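You operate a simulated robot arm through the tools that you are given. There is no shell and no other tool.

Carry out the task below with a simulated robot arm. There is one attempt and no reset: what you move stays moved.

## Task
Stir the open jar, tip it into the crank sieve and crank the glaze through.
Fine: it ends in the blue tub; jar and short paddle go back. Set down upright: short paddle.
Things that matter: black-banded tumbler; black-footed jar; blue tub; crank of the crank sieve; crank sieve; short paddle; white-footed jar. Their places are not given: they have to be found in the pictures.

The check looks at the end state, three seconds after you hand in, the way a careful person would. Anything else that was tipped, shoved, dropped, spilled or broken makes it a failure.

## Robot
A 7-joint arm with a two-finger parallel gripper, fixed in place. Base frame: the origin is at the foot of the arm, x ahead of it, y to its left, z up; the work surface is at about z = 800. Units: mm, rad, N and s.
Its first joint turns from -2.897 to 2.897 rad. Payload 4.4 kg.
Tool frame: the origin (TCP) lies between the finger pads and is the grasp point; the fingertips stand 23 mm ahead of it; z points along the fingers, y is the line along which they close. The gripper opens to 94 mm. The fingers are 38 mm wide and 10 mm thick; the gripper's body (54 by 96 mm) begins 39 mm behind the TCP.
Orientation is told as [roll, pitch, yaw] about the base's x, y, z axes, in that order, counted from this pose: with the fingers straight down and closing along the base's y, the tool's x points along the base's -x, its y along +y and its z along -z.

## Interface
- The arm moves only by the tool send_rows. Its argument "motion" is one flat list of numbers, 7 for each row, row after row: the turn, a rotation vector about the tool's x, y, z in degrees, then the shift along the tool's x, y, z in mm, then the gripper command, from -1 (fully open) to 1 (shut), values between in proportion. In form: [ax, ay, az, dx, dy, dz, claw, ax, ay, az, dx, dy, dz, claw, ...]. A call has 1 to 20 rows; each row is the pose to reach, as a shift and turn from the pose commanded when the call began, along the tool's axes at that moment. Rows are played at 5 a second. More than 50 mm and 0.15 rad between two rows, or a gripper value outside its range, and nothing of the call is played. Where a pose cannot be reached the arm comes as near as it can. A force on the tool above 40 N (or 10 N above the force at the start of the call, whichever is more), or a blocked arm, ends the call early, and 0.2 s more pass. Each finger travels about 72 mm/s and halts on what it meets, pressing with about 45 N; the grip force reading is that of the motor and also rises with nothing between the fingers. The clock runs only during rows and for 0.2 s after the last one: add rows that repeat a pose to give the fingers time. It gives the time, the measured TCP pose, the force on the tool (base axes), the opening and the grip force at its end, in the units of the frame above (readings bear some noise), with the torque about the TCP (base axes, N m) and any sound that the robot's microphone picked up.
- Cameras (640 x 400 px; columns grow to the right, rows downward): "scene" is fixed at [401.2, 650.5, 1513.9]; the picture's right is [-0.82, -0.58, 0.00], its down [-0.38, 0.54, -0.75] and it looks along [0.43, -0.61, -0.66] (base axes); focal length 317 px, centre (320, 200). "wrist" rides on the gripper at [86, 16, -75] in the tool frame; the picture's right is [-0.18, 0.98, 0.00], its down [-0.58, -0.11, -0.81] and it looks along [-0.79, -0.15, 0.59] (tool axes); focal length 243 px, centre (320, 200).
- grab_frame(camera): a new picture of that camera. No time passes.
- point_at(camera, pixels): for up to 12 pixels [column, row] of the newest picture of that camera ("zoom" is the newest enlarged one), the place [x, y, z] in the base frame of the surface seen there, good to about 3 mm. No time passes.
- inspect(camera, box): a new picture of the part [left, top, right, bottom] of that camera's present view, enlarged. No time passes.
- hand_in(): hands the job in; it is judged then, once.

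Unless the task says otherwise, let go and move clear before handing in.

The tools are called as a command line: name --argument value ..., lists and objects as JSON in quotes. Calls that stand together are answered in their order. send_rows: Moves the arm, as the interface text tells. Its arguments: {"type":"object","properties":{"motion":{"type":"array","items":{"type":"number"}}},"required":["motion"]} The other tools are called the same way: grab_frame (camera) takes a picture; point_at (camera, pixels) gives the place of the surface under pixels of a picture; inspect (camera, box) takes an enlarged picture of a part of a camera's view; hand_in () hands the job in.

At the start:

```text
time_s: 0.0
tcp_pos: [389.6, 448.3, 1331.2]
tool_rot: [0.0, -0.001, 0.0]
ft_force: [0.0, 0.4, -0.4]
torque: [0.02, -0.04, 0.01]
finger_gap: 93.8
gripper_force: 0.0
```

scene: 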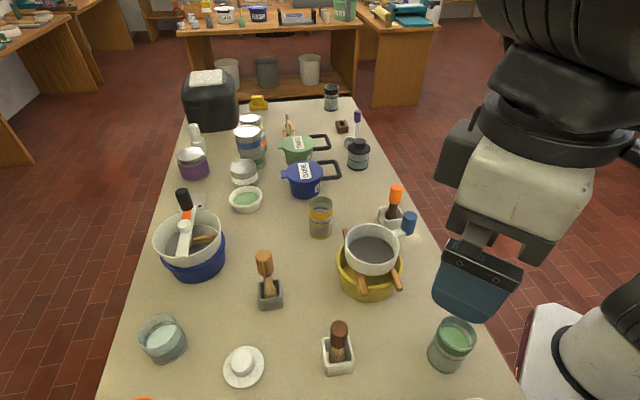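
wrist: 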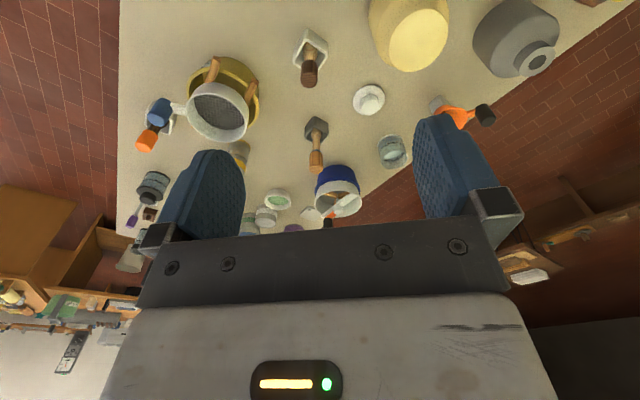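

The scene picture shows a blue tub with a crank sieve at (190,245), a yellow tub with another sieve at (370,265), paddles at (268,285) and (338,350), and jars at (452,345) and (163,338). I'll enlarge the regions before moving anything.

inspect --camera "scene" --box '[120, 170, 280, 290]'

inspect --camera "scene" --box '[280, 170, 440, 310]'

inspect --camera "scene" --box '[120, 280, 300, 400]'

inspect --camera "scene" --box '[300, 290, 500, 400]'

inspect --camera "scene" --box '[170, 60, 390, 220]'

```text
3.33 times, centred on (200, 230) of scene
```

zoom: 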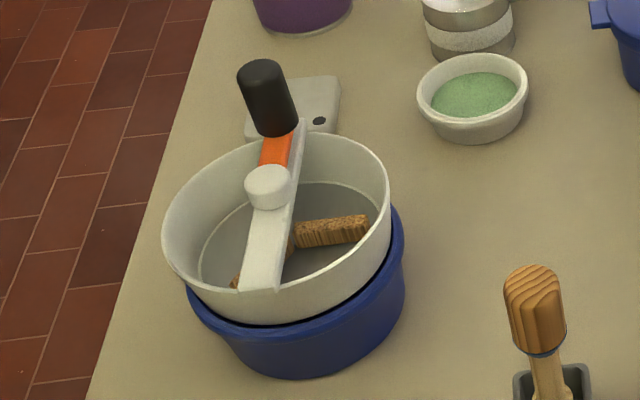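

```text
2.86 times, centred on (360, 240) of scene
```

zoom: 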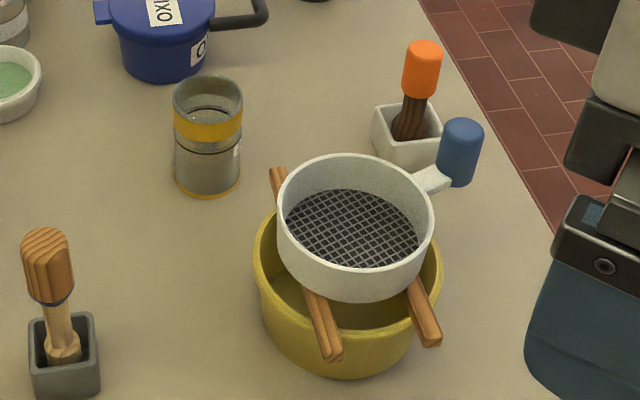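

```text
3.33 times, centred on (210, 340) of scene
```

zoom: 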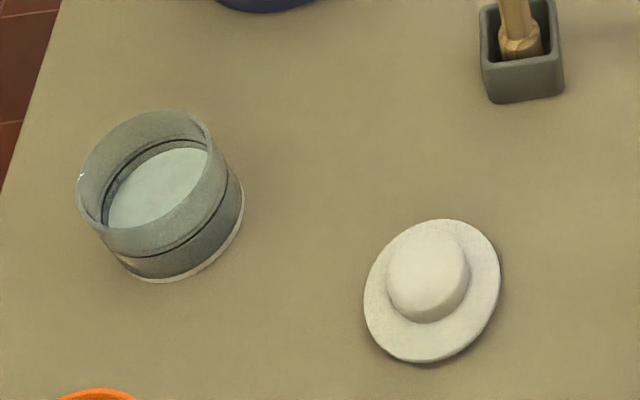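

```text
3.20 times, centred on (400, 345) of scene
```

zoom: 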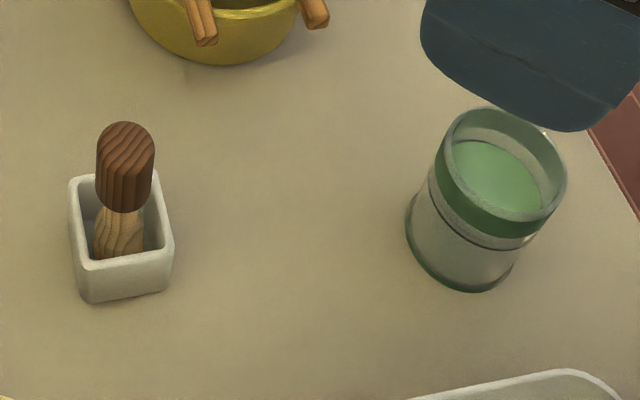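

```text
2.50 times, centred on (280, 140) of scene
```

zoom: 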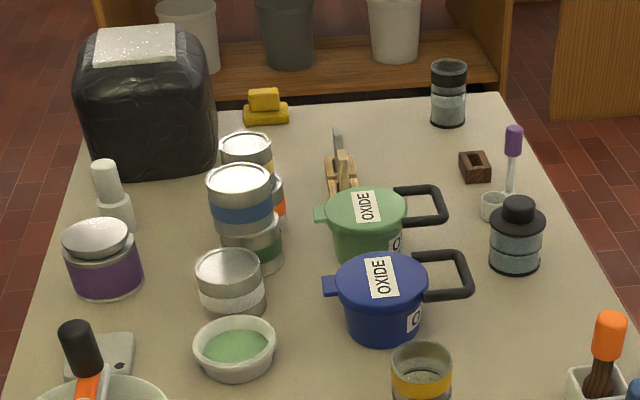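

The white-footed open jar with pale glaze looks to be at (163,338), and the green-footed one at (452,345) is another open vessel. The black-lidded jar is at (359,155). I'll measure the places of these and both paddles.

grab_frame --camera "scene"

point_at --camera "scene" --pixels '[[163, 338], [150, 330], [178, 318], [165, 360], [186, 345], [264, 254], [268, 285], [270, 305], [339, 325], [338, 352], [340, 372], [242, 362]]'

point_at --camera "scene" --pixels '[[183, 194], [185, 225], [190, 250], [180, 253], [205, 238], [160, 240], [223, 235], [195, 268], [218, 262], [190, 208], [205, 205], [194, 216]]'

point_at --camera "scene" --pixels '[[453, 335], [447, 362], [331, 88], [331, 105], [359, 147], [359, 165], [320, 205], [320, 235], [396, 190], [395, 215], [370, 255], [143, 398]]'

inspect --camera "wrist" --box '[260, 0, 580, 220]'

inspect --camera "scene" --box '[320, 75, 420, 180]'

```text
taken
```

scene: 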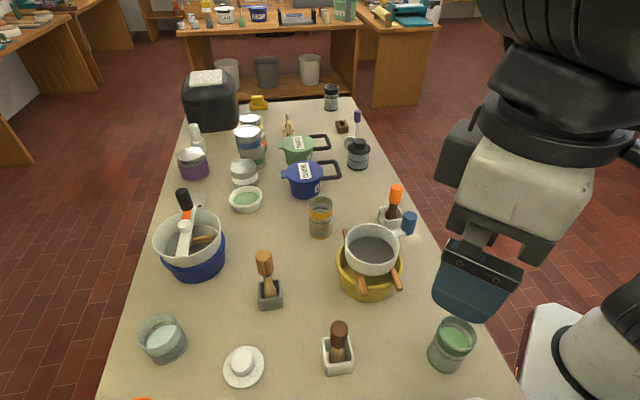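

```text
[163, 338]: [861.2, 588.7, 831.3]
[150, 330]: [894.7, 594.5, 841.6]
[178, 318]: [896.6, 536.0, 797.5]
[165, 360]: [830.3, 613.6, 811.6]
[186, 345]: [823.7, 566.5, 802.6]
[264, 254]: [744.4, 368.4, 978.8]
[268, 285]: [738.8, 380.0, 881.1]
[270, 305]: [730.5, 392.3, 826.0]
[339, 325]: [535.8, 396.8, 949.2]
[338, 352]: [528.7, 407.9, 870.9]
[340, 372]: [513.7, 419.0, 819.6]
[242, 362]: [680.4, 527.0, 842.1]
```

```text
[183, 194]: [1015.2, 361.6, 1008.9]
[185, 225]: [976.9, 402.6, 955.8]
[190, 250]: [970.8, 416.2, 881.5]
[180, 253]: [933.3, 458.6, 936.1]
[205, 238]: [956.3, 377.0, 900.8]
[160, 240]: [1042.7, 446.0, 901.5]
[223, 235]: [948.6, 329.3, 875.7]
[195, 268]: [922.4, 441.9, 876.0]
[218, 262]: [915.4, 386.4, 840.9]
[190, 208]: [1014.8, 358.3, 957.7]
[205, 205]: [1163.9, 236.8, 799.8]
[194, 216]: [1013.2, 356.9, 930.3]
```

```text
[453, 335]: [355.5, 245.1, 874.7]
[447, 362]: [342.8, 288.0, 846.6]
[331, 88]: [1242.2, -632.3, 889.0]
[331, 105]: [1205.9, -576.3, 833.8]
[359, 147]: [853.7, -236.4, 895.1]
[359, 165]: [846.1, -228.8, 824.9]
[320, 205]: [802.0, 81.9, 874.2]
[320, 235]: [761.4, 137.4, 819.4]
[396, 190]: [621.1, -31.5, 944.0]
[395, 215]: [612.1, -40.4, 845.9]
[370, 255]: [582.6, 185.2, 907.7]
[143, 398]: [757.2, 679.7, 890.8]
```

```text
1.82 times, centred on (420, 110) of wrist
```

zoom: 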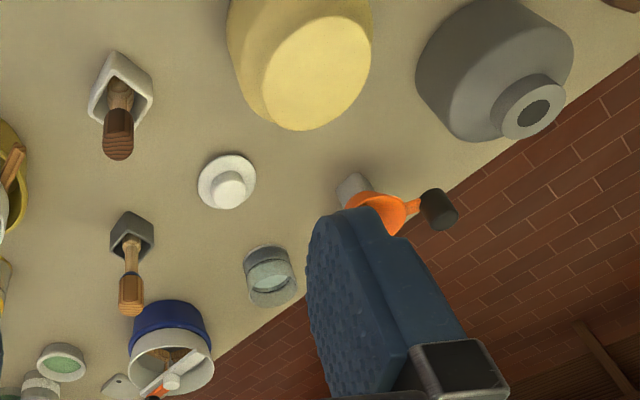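

```text
3.81 times, centred on (370, 128) of scene
```

zoom: 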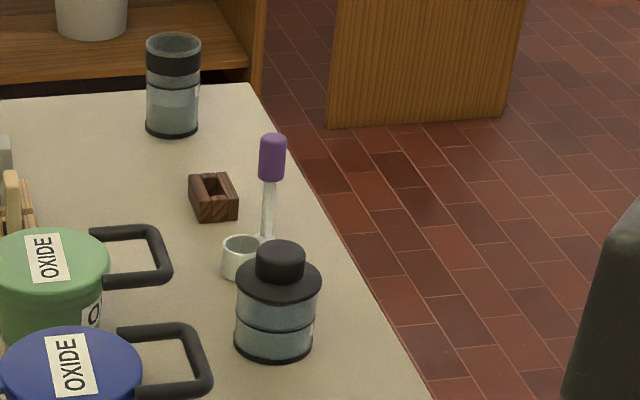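

Point readings put the open white-footed jar near (862,575), the dark-handled paddle (top z about 950, shorter) near (530,405), and the blue-ringed paddle (top about 980) near (740,375). The crank sieve hub is near (977,402). I'll move the arm up and forward so the wrist camera can look at these more closely.

send_rows --motion '[0, 0, 0, -25, 8, 20, -1, 0, 0, 0, -50, 16, 40, -1, 0, 0, 0, -75, 24, 60, -1, 0, 0, 0, -100, 32, 80, -1, 0, 0, 0, -125, 40, 100, -1, 0, 0, 0, -150, 48, 120, -1, 0, 0, 0, -175, 56, 140, -1, 0, 0, 0, -200, 64, 160, -1]'

grab_frame --camera "wrist"

grab_frame --camera "scene"

```text
time_s: 1.8
tcp_pos: [588.3, 510.5, 1173.1]
tool_rot: [0.003, -0.002, 0.001]
ft_force: [0.1, 0.2, 0.7]
torque: [0.0, 0.03, 0.02]
finger_gap: 93.8
gripper_force: 0.1
```

```text
taken
```

wrist: 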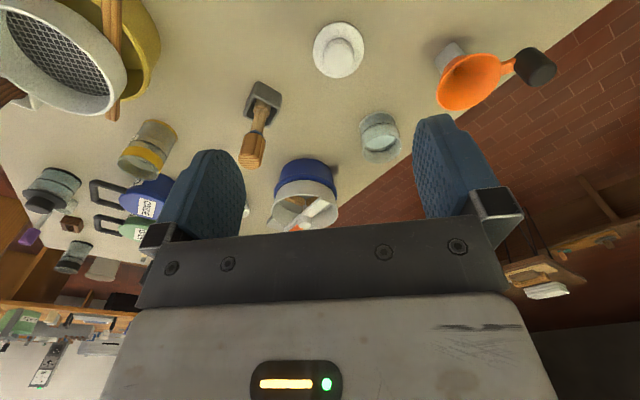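

```text
taken
```

scene: 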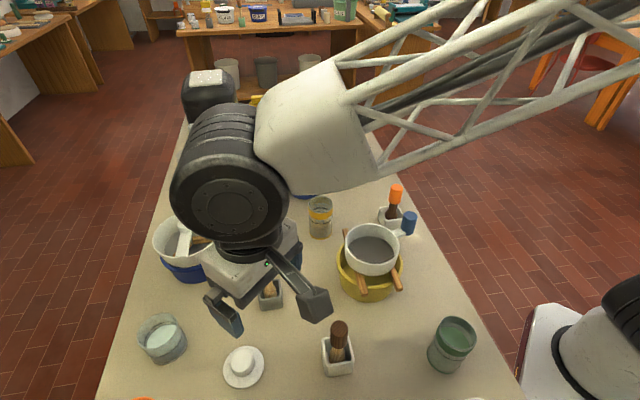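

The wrist view (upside down) shows the jar at (380,135), the sieve at (305,200) and the blue-ringed paddle at (258,125). I'll enlarge and measure these.

inspect --camera "wrist" --box '[230, 80, 430, 240]'

point_at --camera "wrist" --pixels '[[380, 118], [363, 150], [396, 150], [380, 165], [380, 145], [380, 152], [360, 130], [399, 125], [254, 160], [260, 112], [263, 92], [338, 35]]'

inspect --camera "scene" --box '[130, 300, 200, 370]'

inspect --camera "scene" --box '[310, 310, 370, 385]'

```text
2.50 times, centred on (330, 160) of wrist
```

zoom: 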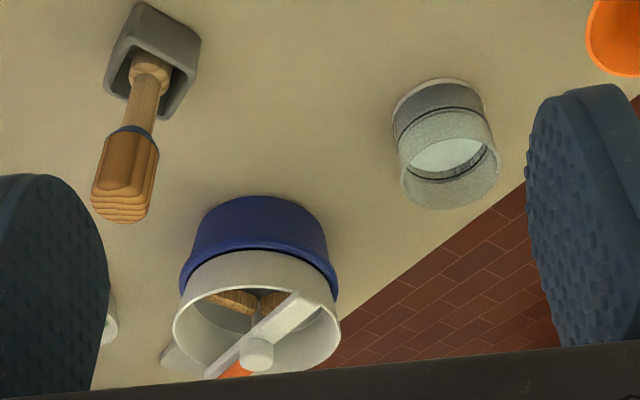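

```text
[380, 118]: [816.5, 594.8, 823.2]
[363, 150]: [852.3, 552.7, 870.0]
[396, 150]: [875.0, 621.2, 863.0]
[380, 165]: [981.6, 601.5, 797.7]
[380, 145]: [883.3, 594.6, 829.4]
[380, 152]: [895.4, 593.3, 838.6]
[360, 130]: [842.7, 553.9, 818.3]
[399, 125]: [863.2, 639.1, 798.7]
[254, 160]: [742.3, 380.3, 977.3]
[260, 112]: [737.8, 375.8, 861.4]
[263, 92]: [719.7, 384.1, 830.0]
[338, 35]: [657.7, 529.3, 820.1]
```

```text
5.71 times, centred on (165, 335) of scene
```

zoom: 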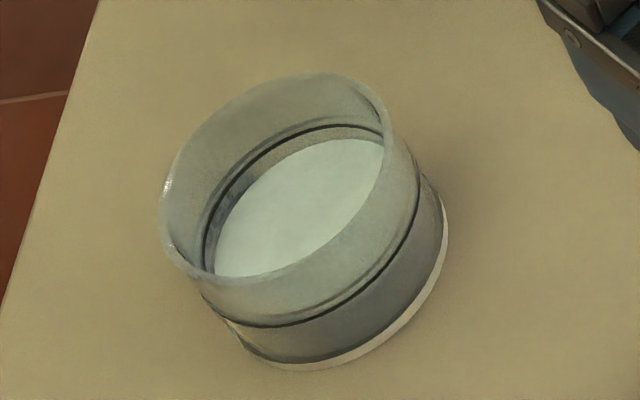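

```text
5.33 times, centred on (340, 348) of scene
```

zoom: 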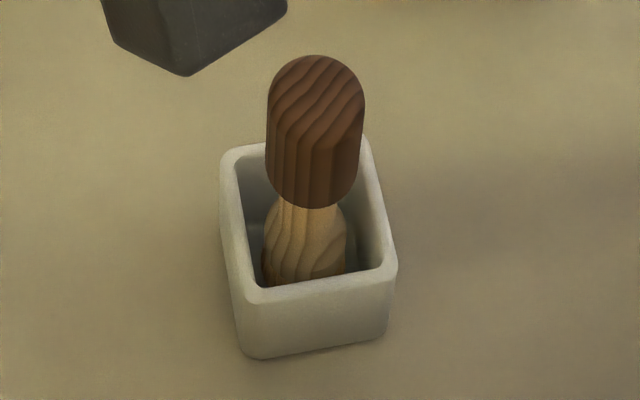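

The last zoom shows the dark-handled paddle in its white holder: handle top at (315,85), holder rim corners around (240,165), (365,150), (258,295) and (390,275). I'll measure these in the zoom.

point_at --camera "zoom" --pixels '[[315, 65], [315, 90], [315, 130], [285, 150], [350, 140], [315, 195], [230, 165], [365, 148], [258, 297], [390, 272], [300, 250], [325, 345]]'

inspect --camera "scene" --box '[130, 300, 200, 370]'

point_at --camera "zoom" --pixels '[[330, 76], [185, 155], [163, 205], [195, 270], [290, 285], [388, 150], [375, 105], [250, 95], [300, 200], [250, 270], [300, 360], [440, 240]]'

```text
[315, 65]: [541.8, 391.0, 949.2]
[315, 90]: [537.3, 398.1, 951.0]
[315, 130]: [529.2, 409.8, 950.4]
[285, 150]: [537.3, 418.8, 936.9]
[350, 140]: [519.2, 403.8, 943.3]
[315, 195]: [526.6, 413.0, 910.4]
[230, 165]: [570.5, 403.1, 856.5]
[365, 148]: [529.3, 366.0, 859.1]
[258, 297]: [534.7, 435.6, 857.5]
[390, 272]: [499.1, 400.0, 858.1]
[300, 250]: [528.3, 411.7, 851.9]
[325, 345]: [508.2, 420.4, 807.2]
```

```text
5.71 times, centred on (165, 335) of scene
```

zoom: 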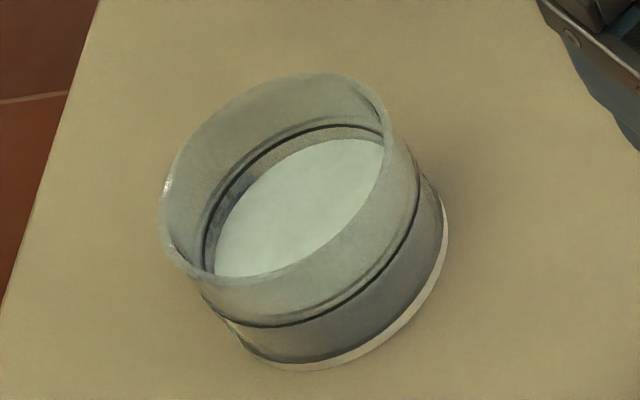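

```text
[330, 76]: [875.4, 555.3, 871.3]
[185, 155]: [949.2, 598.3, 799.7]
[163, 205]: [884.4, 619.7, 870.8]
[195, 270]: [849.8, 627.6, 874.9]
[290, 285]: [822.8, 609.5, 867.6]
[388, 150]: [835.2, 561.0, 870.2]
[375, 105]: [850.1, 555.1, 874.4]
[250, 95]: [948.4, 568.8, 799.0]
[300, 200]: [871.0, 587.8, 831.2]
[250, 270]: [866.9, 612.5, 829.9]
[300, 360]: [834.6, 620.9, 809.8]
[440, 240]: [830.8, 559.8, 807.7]
```

The jar's rim fits a circle of about 40 mm radius centred near (858,590) at z 871, and the dark-handled paddle tops out at z 951 in a holder centred near (533,401). Before I call it the short one, I'll check the other stick-like tools: orange-handled at (396,200) and purple-handled at (357,120).

inspect --camera "scene" --box '[370, 175, 430, 240]'

point_at --camera "zoom" --pixels '[[280, 100], [280, 130], [280, 190], [255, 300], [260, 350], [220, 330], [200, 400]]'

inspect --camera "scene" --box '[330, 100, 380, 150]'

point_at --camera "zoom" --pixels '[[345, 160], [345, 200], [335, 300], [330, 400]]'

inspect --camera "scene" --box '[245, 240, 295, 315]'

point_at --camera "zoom" --pixels '[[250, 70], [250, 100], [260, 200], [275, 320], [310, 420], [280, 240]]'

```text
6.15 times, centred on (400, 208) of scene
```

zoom: 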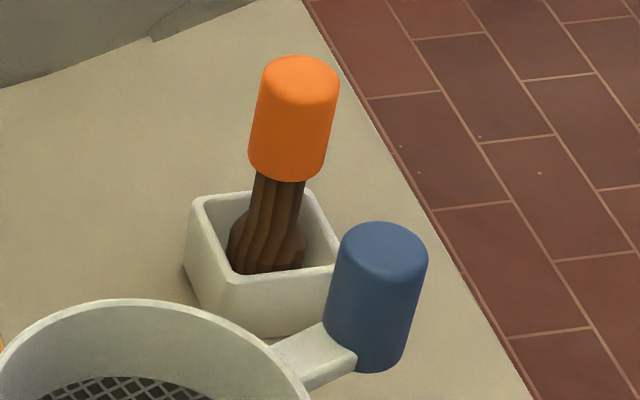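

```text
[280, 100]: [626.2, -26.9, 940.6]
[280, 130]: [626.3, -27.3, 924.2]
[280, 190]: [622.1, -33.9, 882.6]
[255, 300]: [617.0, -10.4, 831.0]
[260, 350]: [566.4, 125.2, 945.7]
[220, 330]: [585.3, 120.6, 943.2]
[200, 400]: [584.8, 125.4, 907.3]
```

```text
8.00 times, centred on (355, 125) of scene
```

zoom: 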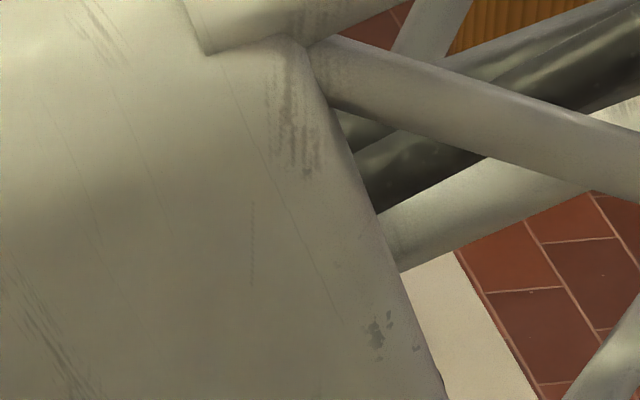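

```text
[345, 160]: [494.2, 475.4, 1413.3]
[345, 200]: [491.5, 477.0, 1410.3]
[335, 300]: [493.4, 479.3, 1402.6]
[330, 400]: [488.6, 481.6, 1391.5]
```

```text
5.33 times, centred on (270, 278) of scene
```

zoom: 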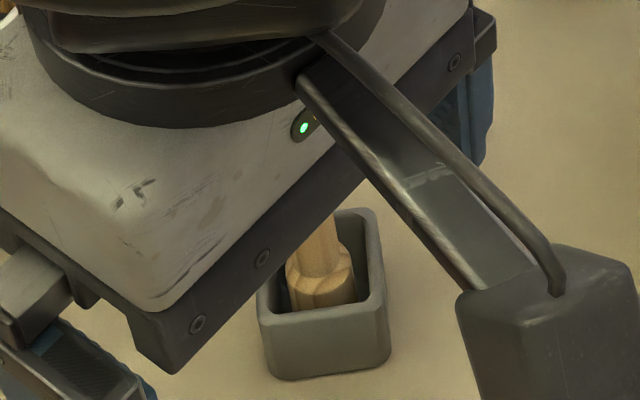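

```text
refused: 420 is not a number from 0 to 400
```

There are three candidates: the dark-handled one, the orange-handled one, and the blue-ringed one. I'll bring the wrist camera nearer to the dark-handled paddle to compare their lengths and shapes.

send_rows --motion '[0, 0, 0, 34, -17, 18, -1, 0, 0, 0, 68, -34, 36, -1, 0, 0, 0, 102, -51, 54, -1, 0, 0, 0, 136, -68, 72, -1, 0, 0, 0, 168, -85, 90, -1, 0, 0, 0, 168, -85, 90, -1]'

grab_frame --camera "wrist"

grab_frame --camera "scene"

```text
time_s: 3.2
tcp_pos: [419.2, 424.4, 1084.0]
tool_rot: [0.0, 0.0, 0.0]
ft_force: [0.0, -0.1, 0.2]
torque: [-0.01, 0.01, 0.03]
finger_gap: 94.1
gripper_force: 0.1
```

```text
taken
```

wrist: 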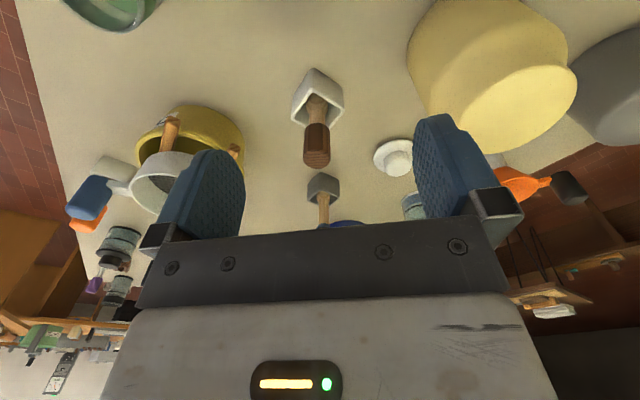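

```text
taken
```

scene: 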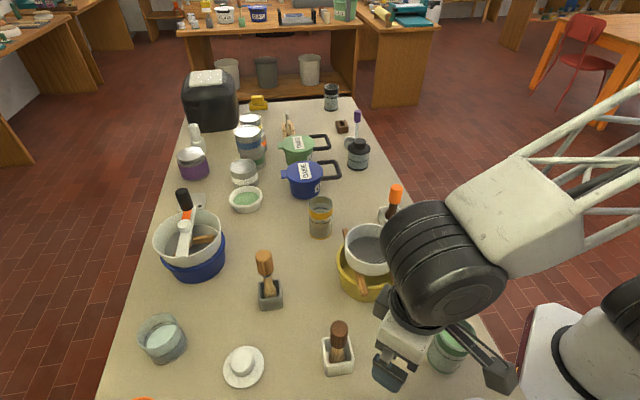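

inspect --camera "wrist" --box '[270, 50, 370, 180]'

point_at --camera "zoom" --pixels '[[340, 330], [300, 250], [345, 250], [320, 160], [320, 145], [260, 100], [330, 60], [330, 200], [250, 150], [400, 150], [320, 100], [330, 290]]'

inspect --camera "scene" --box '[245, 240, 295, 315]'

inspect --camera "scene" --box '[375, 178, 415, 228]'

point_at --camera "zoom" --pixels '[[340, 70], [340, 110], [320, 200], [300, 260], [290, 340]]'

```text
3.08 times, centred on (320, 115) of wrist
```

zoom: 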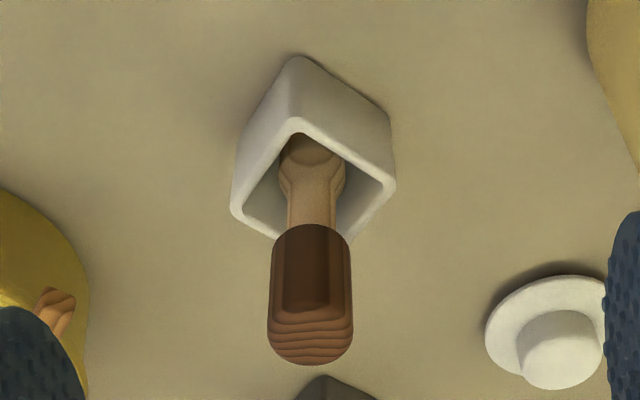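

```text
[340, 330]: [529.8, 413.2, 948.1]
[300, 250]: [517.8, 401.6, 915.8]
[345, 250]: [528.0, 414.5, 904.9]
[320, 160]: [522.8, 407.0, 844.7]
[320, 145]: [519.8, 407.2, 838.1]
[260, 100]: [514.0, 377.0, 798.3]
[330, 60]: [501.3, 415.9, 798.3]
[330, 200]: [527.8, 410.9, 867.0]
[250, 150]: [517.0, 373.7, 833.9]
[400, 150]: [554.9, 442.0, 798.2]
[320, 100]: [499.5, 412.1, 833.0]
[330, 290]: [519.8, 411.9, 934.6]
```

```text
5.33 times, centred on (270, 278) of scene
```

zoom: 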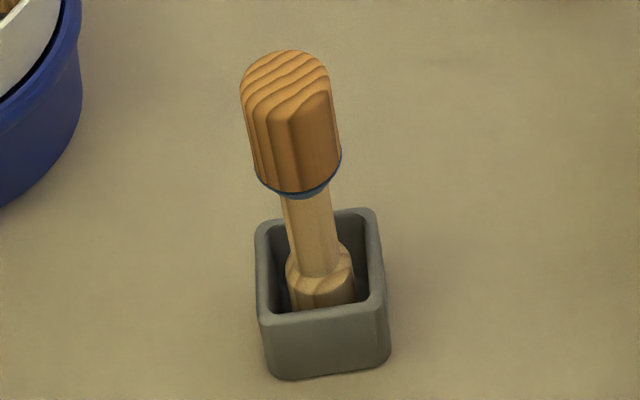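

```text
8.00 times, centred on (395, 203) of scene
```

zoom: 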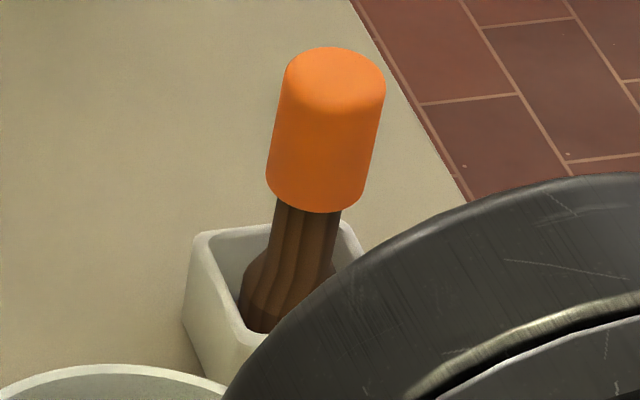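

```text
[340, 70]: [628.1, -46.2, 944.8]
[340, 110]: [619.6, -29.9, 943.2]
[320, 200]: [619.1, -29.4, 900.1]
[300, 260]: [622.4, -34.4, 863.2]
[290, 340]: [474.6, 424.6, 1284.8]
```

The dark-handled paddle reads top z about 950, the orange-handled one about 944 and the blue-ringed one about 980. The first two are close, so I'll look at the orange one from nearby with the wrist camera, staying at z 1084.

send_rows --motion '[0, 0, 0, -9, -43, 0, -1, 0, 0, 0, -18, -86, 0, -1, 0, 0, 0, -27, -130, 0, -1, 0, 0, 0, -36, -173, 0, -1, 0, 0, 0, -45, -216, 0, -1, 0, 0, 0, -54, -260, 0, -1, 0, 0, 0, -63, -303, 0, -1, 0, 0, 0, -72, -346, 0, -1, 0, 0, 0, -81, -390, 0, -1, 0, 0, 0, -90, -430, 0, -1, 0, 0, 0, -90, -430, 0, -1]'

grab_frame --camera "wrist"

grab_frame --camera "scene"

```text
time_s: 5.6
tcp_pos: [507.7, -0.9, 1084.8]
tool_rot: [0.0, 0.0, -0.001]
ft_force: [-0.7, -0.1, -1.0]
torque: [0.02, 0.02, -0.01]
finger_gap: 94.0
gripper_force: 0.0
```

```text
taken
```

wrist: 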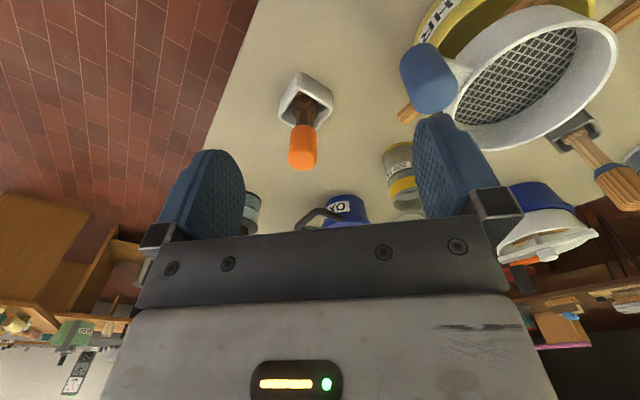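

```text
taken
```

scene: 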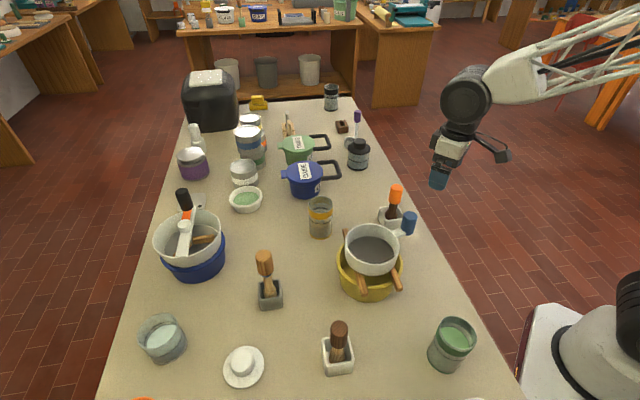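

The orange-handled tool is at wrist (303,140), and there is lettering on the yellow tub at (440,15). I'll enlarge both.

inspect --camera "wrist" --box '[250, 60, 360, 185]'

point_at --camera "zoom" --pixels '[[310, 330], [310, 280], [310, 220], [290, 200], [340, 200], [310, 130], [310, 110], [260, 200], [310, 60]]'

inspect --camera "wrist" --box '[390, 0, 640, 160]'

inspect --camera "scene" --box '[375, 178, 415, 228]'

point_at --camera "zoom" --pixels '[[335, 60], [335, 85], [275, 180], [365, 190], [320, 210], [290, 300], [210, 240]]'

```text
3.20 times, centred on (305, 122) of wrist
```

zoom: 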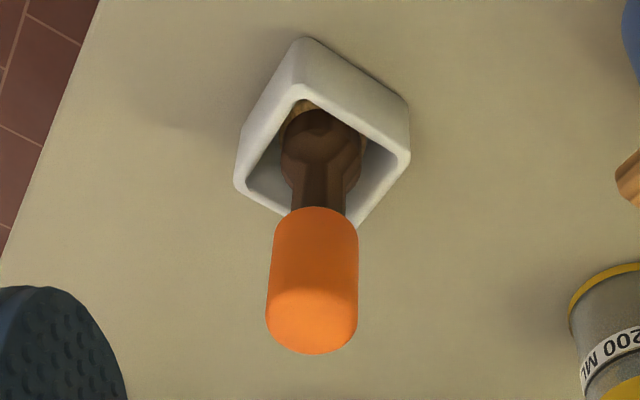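

```text
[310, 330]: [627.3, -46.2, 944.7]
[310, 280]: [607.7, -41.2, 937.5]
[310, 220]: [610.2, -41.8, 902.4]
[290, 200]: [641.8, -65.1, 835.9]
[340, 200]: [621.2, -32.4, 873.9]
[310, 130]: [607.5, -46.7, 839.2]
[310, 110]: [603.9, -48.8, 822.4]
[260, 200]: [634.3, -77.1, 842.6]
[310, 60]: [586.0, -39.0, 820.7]
```

```text
2.50 times, centred on (515, 80) of wrist
```

zoom: 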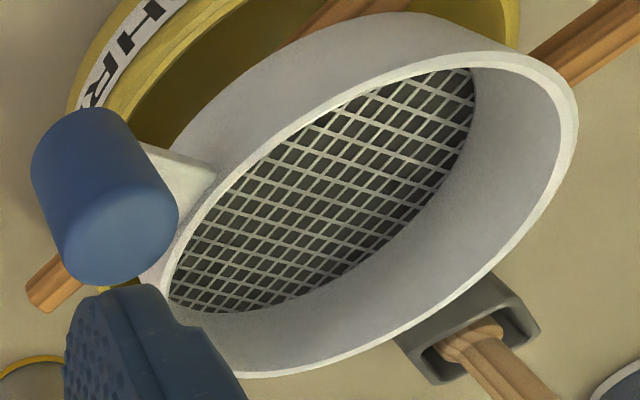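

```text
8.00 times, centred on (395, 203) of scene
```

zoom: 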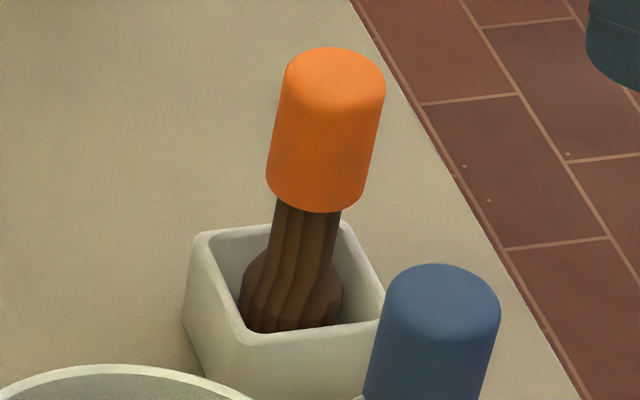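

```text
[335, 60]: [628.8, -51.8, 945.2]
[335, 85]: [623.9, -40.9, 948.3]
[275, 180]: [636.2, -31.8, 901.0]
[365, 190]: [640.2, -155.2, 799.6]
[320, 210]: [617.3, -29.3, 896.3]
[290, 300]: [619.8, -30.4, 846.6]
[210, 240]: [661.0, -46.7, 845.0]
```

Both tools read nearly equal in height, and the orange one seems to show a tan tip deep in its holder near zoom (300,105). I'll tilt the wrist so its camera looks straight down into that holder.

send_rows --motion '[0, 7.5, 0, -13, -6, -8, -1, 0, 15, 0, -26, -12, -16, -1, 0, 22.5, 0, -39, -18, -24, -1, 0, 30, 0, -52, -24, -32, -1, 0, 37.5, 0, -65, -30, -40, -1, 0, 45, 0, -78, -37, -48, -1, 0, 52, 0, -90, -44, -56, -1, 0, 52, 0, -90, -44, -56, -1]'

grab_frame --camera "wrist"

```text
time_s: 7.4
tcp_pos: [599.7, -45.4, 1137.9]
tool_rot: [-0.001, 0.908, 0.0]
ft_force: [-0.1, 0.8, -0.3]
torque: [0.03, 0.02, 0.02]
finger_gap: 94.1
gripper_force: 0.2
```

```text
taken
```

wrist: 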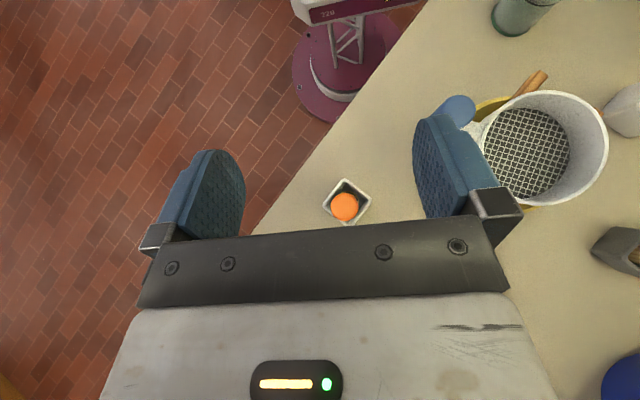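

inspect --camera "wrist" --box '[305, 165, 385, 235]'

inspect --camera "wrist" --box '[560, 200, 640, 290]'

```text
5.71 times, centred on (345, 200) of wrist
```

zoom: 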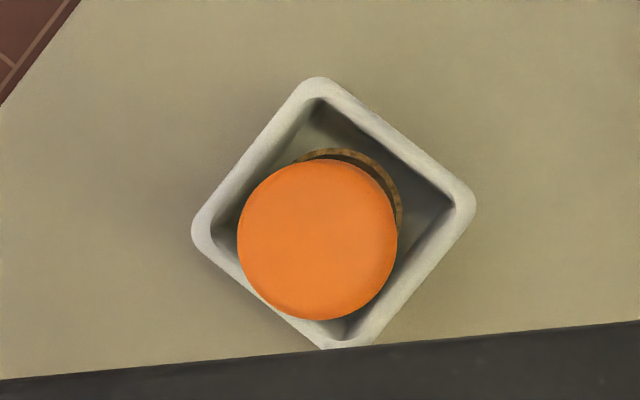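

```text
4.44 times, centred on (600, 245) of wrist
```

zoom: 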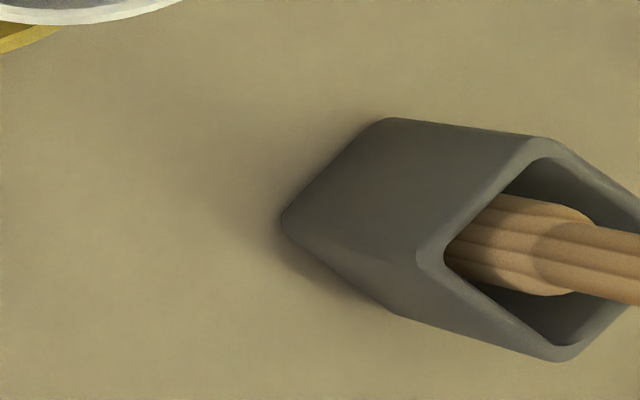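

The top view shows a dark bulb with a tan ring beneath the orange handle, so that is a round brush and not a paddle. I'll look at the dark-handled paddle from a steeper angle to confirm its blade.

send_rows --motion '[0, -2, 0, 0, 43, 10, -1, 0, -4, 0, 0, 86, 20, -1, 0, -6, 0, 0, 130, 30, -1, 0, -8, 0, 0, 174, 50, -1, 0, -10, 0, 0, 217, 70, -1, 0, -12, 0, -1, 260, 90, -1, 0, -14, 0, -2, 303, 110, -1, 0, -16, 0, -3, 346, 130, -1, 0, -18, 0, -4, 390, 150, -1, 0, -20, 0, -5, 435, 170, -1, 0, -22, 0, -6, 479, 190, -1, 0, -22, 0, -6, 479, 194, -1]'

grab_frame --camera "wrist"

```text
time_s: 10.0
tcp_pos: [456.1, 433.6, 1011.3]
tool_rot: [0.0, 0.524, 0.0]
ft_force: [0.5, -0.3, -0.2]
torque: [0.01, -0.01, -0.03]
finger_gap: 94.0
gripper_force: 0.1
```

```text
taken
```

wrist: 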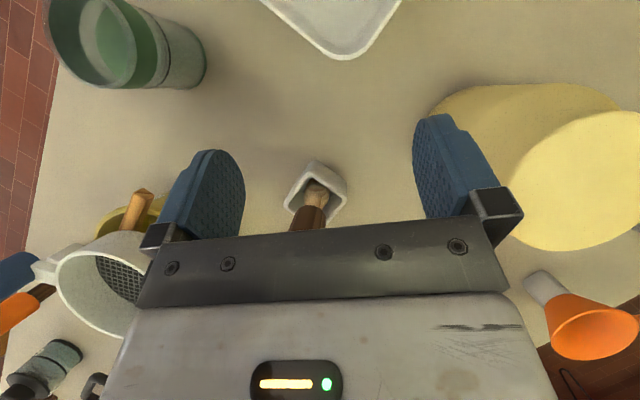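

inspect --camera "wrist" --box '[270, 150, 370, 235]'

point_at --camera "zoom" --pixels '[[285, 70], [475, 200], [105, 245], [285, 120], [280, 200], [300, 230], [200, 200], [380, 200], [230, 300], [340, 280]]'

grab_frame --camera "scene"

```text
4.71 times, centred on (320, 192) of wrist
```

zoom: 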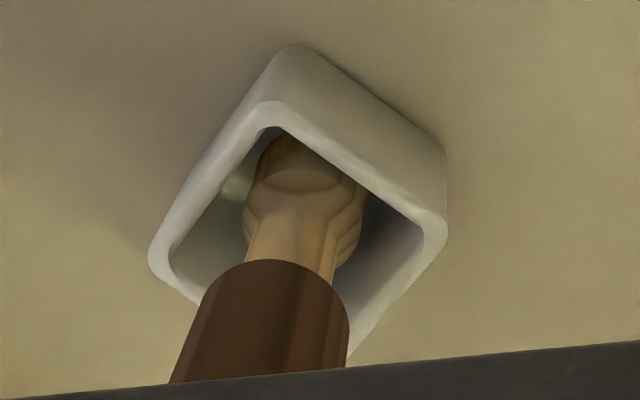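

```text
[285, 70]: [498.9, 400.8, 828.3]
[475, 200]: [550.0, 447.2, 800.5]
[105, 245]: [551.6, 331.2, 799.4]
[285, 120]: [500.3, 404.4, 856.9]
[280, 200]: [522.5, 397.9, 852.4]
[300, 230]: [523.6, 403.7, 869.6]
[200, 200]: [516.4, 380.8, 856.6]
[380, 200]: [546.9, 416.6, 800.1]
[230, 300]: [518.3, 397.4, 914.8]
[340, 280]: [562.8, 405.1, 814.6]
```

```text
taken
```

scene: 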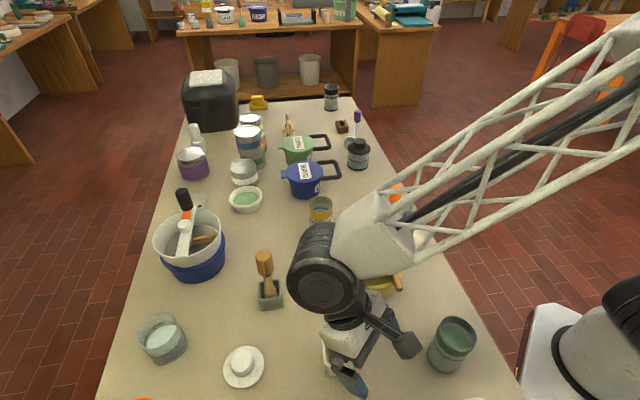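

The dark-handled tool shows a bulb at zoom (290,190) and something darker below it at (290,145). I'll enlarge further to tell whether that's a blade or bristles, and compare with the blue-ringed one.

inspect --camera "wrist" --box '[300, 168, 345, 212]'

inspect --camera "scene" --box '[253, 270, 288, 312]'

inspect --camera "scene" --box '[320, 315, 360, 380]'

```text
9.09 times, centred on (322, 190) of wrist
```

zoom: 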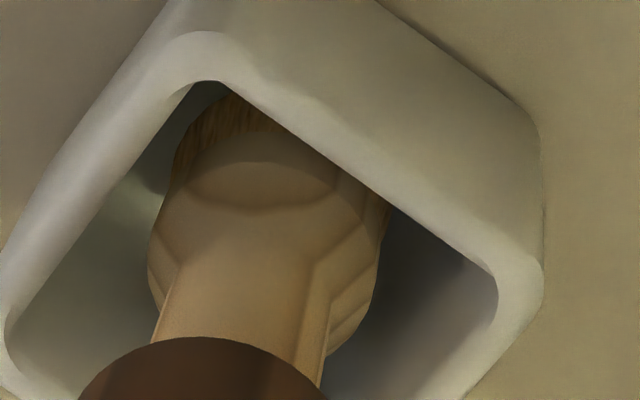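

```text
9.52 times, centred on (270, 291) of scene
```

zoom: 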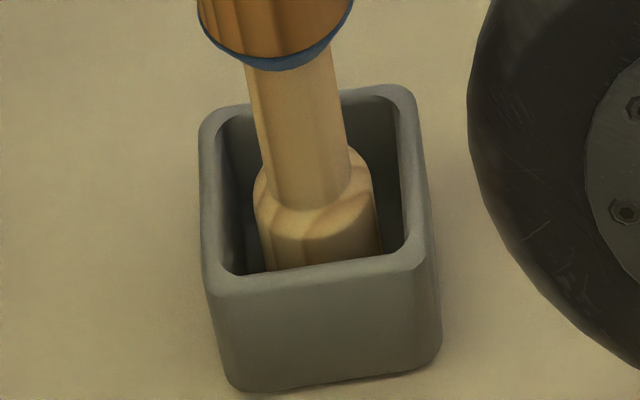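

```text
6.15 times, centred on (340, 348) of scene
```

zoom: 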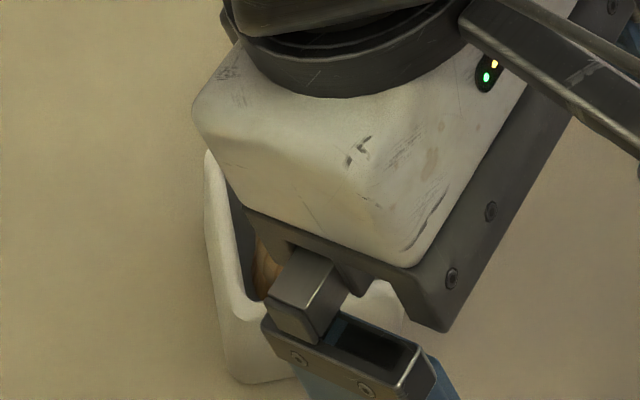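

The enlarged view shows fibrous bristles at (235,120) below the ferrule, so the dark-handled tool is also a brush. The blue-ringed tool in the grey holder shows plain wood shoulders, so I'll look down into that holder next, rising first to clear the brush.

send_rows --motion '[0, 0, 0, 20, 0, -35, -1, 0, 0, 0, -15, -5, -60, -1, 0, 0, 0, -55, -10, -80, -1, 0, 0, 0, -95, -15, -100, -1, 0, 0, 0, -130, -20, -115, -1, 0, 0, 0, -150, -25, -121, -1, 0, 0, 0, -150, -25, -121, -1]'

grab_frame --camera "wrist"

```text
time_s: 11.6
tcp_pos: [645.7, 407.3, 1044.3]
tool_rot: [0.0, 0.523, -0.001]
ft_force: [1.2, -0.1, 0.5]
torque: [-0.02, 0.02, 0.01]
finger_gap: 94.0
gripper_force: 0.1
```

```text
taken
```

wrist: 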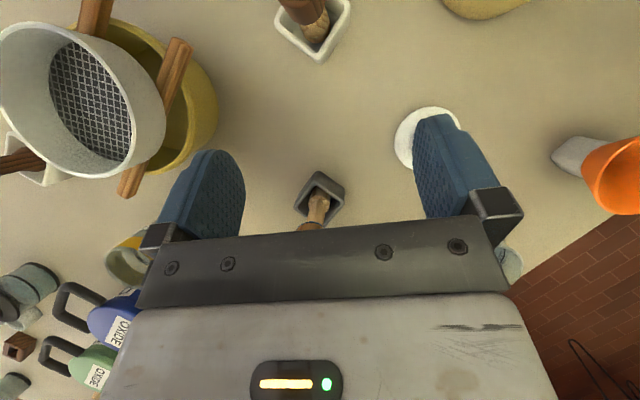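

inspect --camera "wrist" --box '[295, 168, 350, 232]'

inspect --camera "wrist" --box '[270, 0, 360, 70]'

inspect --camera "wrist" --box '[0, 240, 150, 400]'

```text
6.25 times, centred on (322, 200) of wrist
```

zoom: 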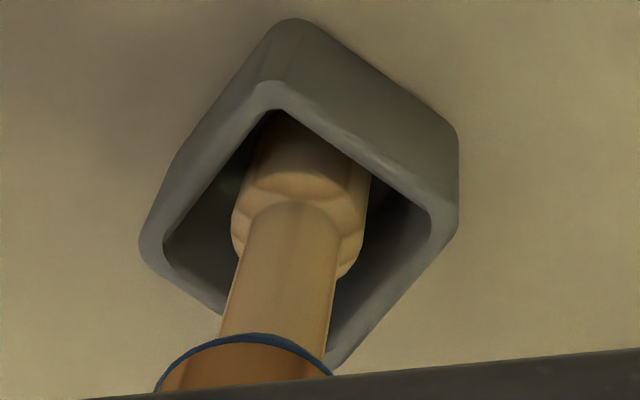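

```text
5.71 times, centred on (315, 35) of wrist
```

zoom: 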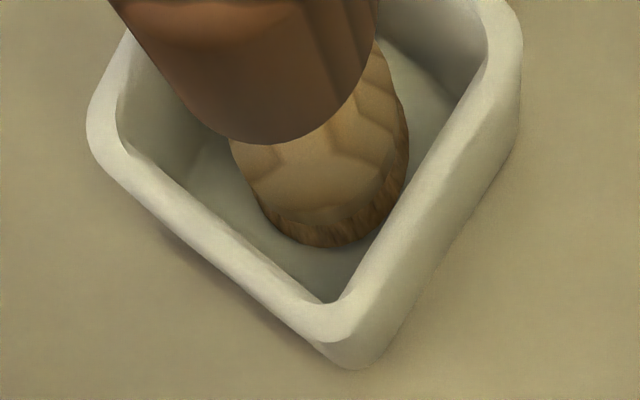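

```text
2.50 times, centred on (75, 320) of wrist
```

zoom: 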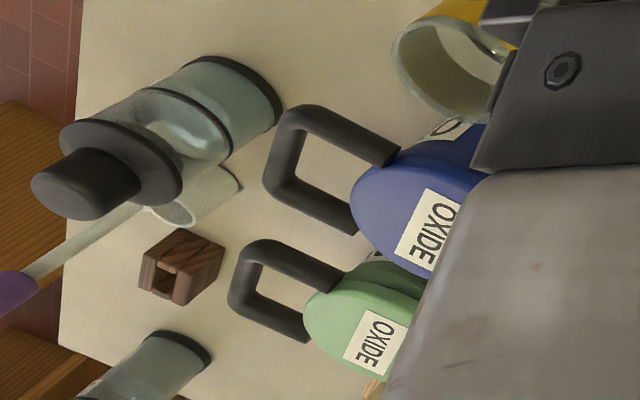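

The blue-ringed tool's head is solid wood with no bristles, so it's a paddle, while the dark-handled one clearly ends in bristles. I'll check the remaining stick-like things in the back before settling.

inspect --camera "scene" --box '[270, 100, 310, 150]'

inspect --camera "scene" --box '[330, 100, 380, 175]'

inspect --camera "scene" --box '[170, 110, 230, 190]'

inspect --camera "wrist" --box '[540, 110, 640, 230]'

```text
8.00 times, centred on (290, 125) of scene
```

zoom: 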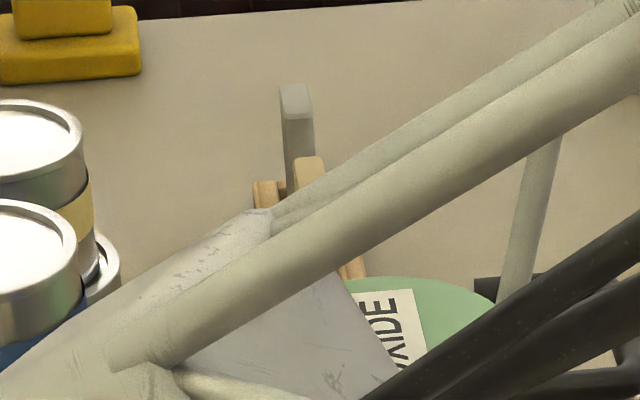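

```text
5.33 times, centred on (355, 138) of scene
```

zoom: 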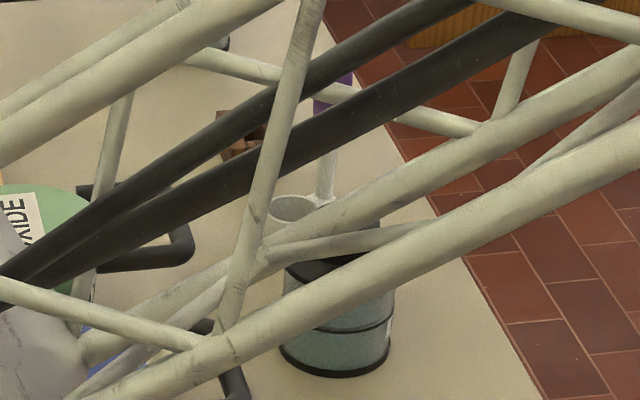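

```text
5.00 times, centred on (200, 150) of scene
```

zoom: 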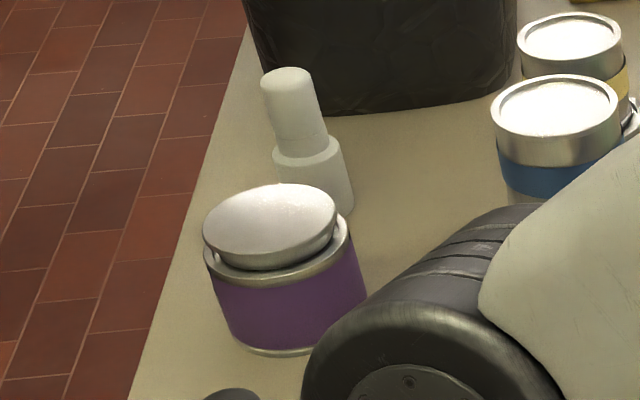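

```text
3.33 times, centred on (590, 170) of wrist
```

zoom: 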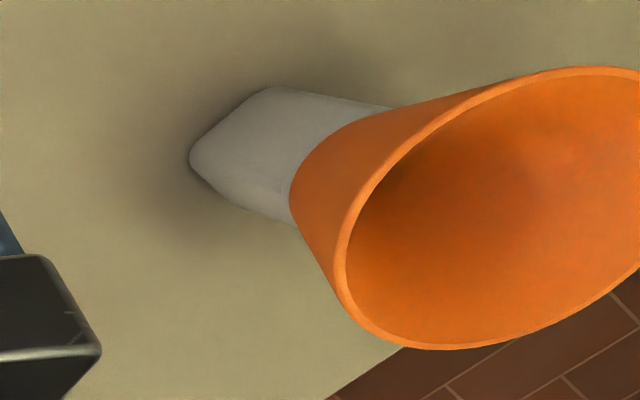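

The back items are a dipper, a funnel in a stand and ribs. The blue-ringed tool at (268,285) is the only wooden paddle, so I take it as the short paddle. I'll move the arm out of the scene camera's view and set the tool vertical, then measure everything.

send_rows --motion '[0, -4, 0, 23, -38, -5, -1, 0, -8, 0, 45, -77, -6, -1, 0, -12, 0, 67, -115, -8, -1, 0, -16, 0, 90, -153, -10, -1, 0, -20, 0, 112, -192, -12, -1, 0, -24, 0, 135, -230, -14, -1, 0, -28, 0, 157, -269, -16, -1, 0, -30, 0, 179, -307, -19, -1, 0, -30, 0, 179, -307, -19, -1]'

grab_frame --camera "scene"

inspect --camera "scene" --box '[270, 100, 310, 150]'

inspect --camera "scene" --box '[245, 240, 295, 315]'

point_at --camera "zoom" --pixels '[[285, 60], [285, 85], [285, 110], [255, 120], [325, 120], [285, 180], [310, 225], [315, 290], [262, 235], [370, 215], [262, 318], [385, 300]]'

```text
time_s: 13.6
tcp_pos: [496.5, 100.3, 1146.6]
tool_rot: [0.001, 0.0, 0.0]
ft_force: [-0.5, -0.7, -0.3]
torque: [0.01, 0.02, -0.01]
finger_gap: 93.9
gripper_force: 0.0
```

```text
taken
```

scene: 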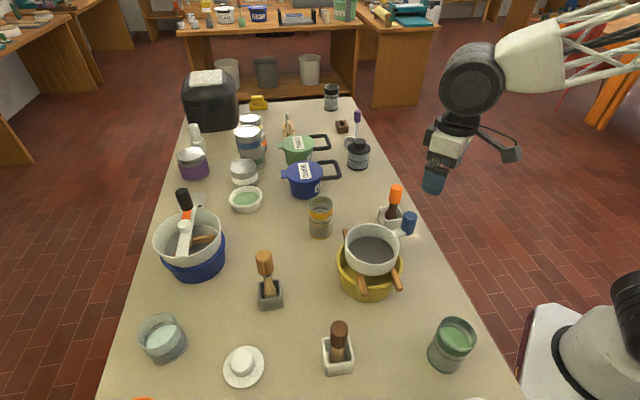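

```text
8.00 times, centred on (290, 125) of scene
```

zoom: 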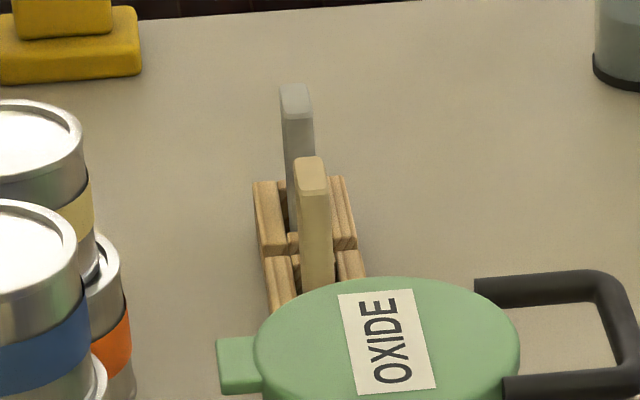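

```text
5.33 times, centred on (270, 278) of scene
```

zoom: 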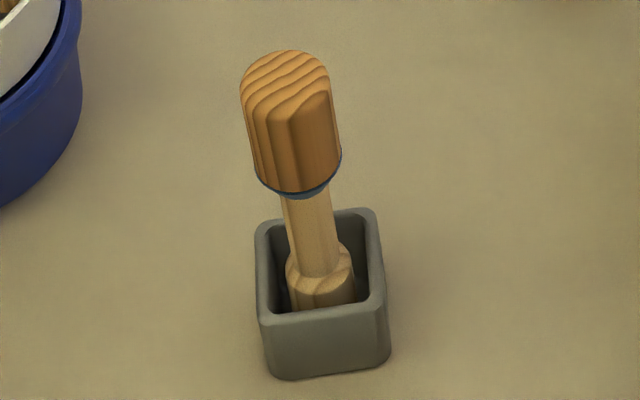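

```text
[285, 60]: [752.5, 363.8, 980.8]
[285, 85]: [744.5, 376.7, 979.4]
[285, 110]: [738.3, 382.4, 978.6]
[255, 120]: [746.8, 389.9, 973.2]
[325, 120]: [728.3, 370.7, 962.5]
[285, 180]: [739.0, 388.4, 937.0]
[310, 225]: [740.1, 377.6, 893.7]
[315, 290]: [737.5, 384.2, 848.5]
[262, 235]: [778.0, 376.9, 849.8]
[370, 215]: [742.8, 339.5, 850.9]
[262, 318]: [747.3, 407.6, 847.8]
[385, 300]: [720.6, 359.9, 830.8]
```

The blue-ringed paddle's handle is centred near (743,376), spanning z 932 to 980, about 27 mm thick, in a grey holder with its rim at z 850 centred near (745,374). I'll move above it with the gripper open.

send_rows --motion '[0, 0, 0, -31, 34, 6, -1, 0, 0, 0, -62, 69, 12, -1, 0, 0, 0, -93, 103, 18, -1, 0, 0, 0, -124, 138, 24, -1, 0, 0, 0, -154, 172, 30, -1, 0, 0, 0, -185, 207, 36, -1, 0, 0, 0, -216, 241, 44, -1, 0, 0, 0, -246, 276, 50, -1, 0, 0, 0, -246, 276, 66, -1, 0, 0, 0, -246, 276, 66, -1]'

grab_frame --camera "wrist"

grab_frame --camera "scene"

```text
time_s: 15.8
tcp_pos: [746.0, 374.0, 1083.7]
tool_rot: [0.0, 0.0, 0.0]
ft_force: [0.5, 0.0, 0.6]
torque: [-0.01, -0.01, 0.0]
finger_gap: 93.9
gripper_force: 0.1
```

```text
taken
```

wrist: 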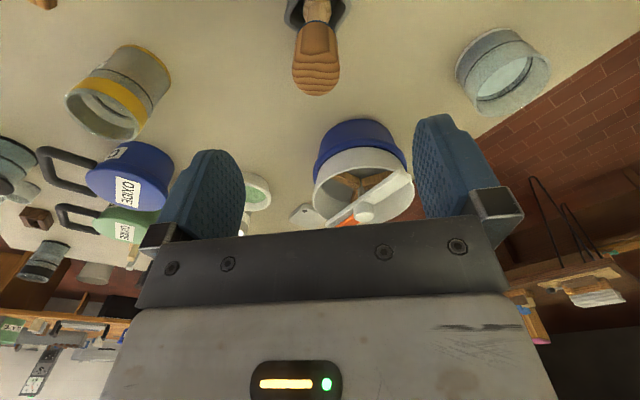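

```text
taken
```

scene: 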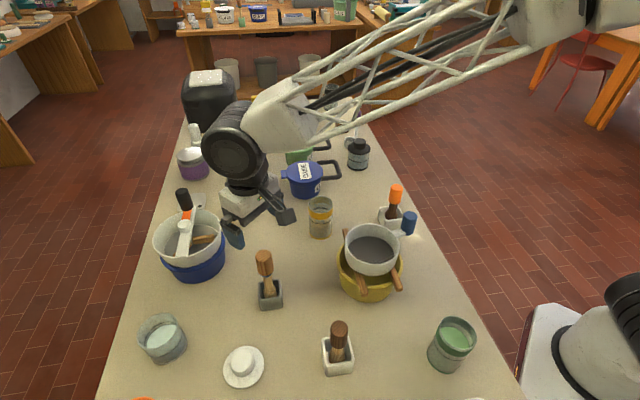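

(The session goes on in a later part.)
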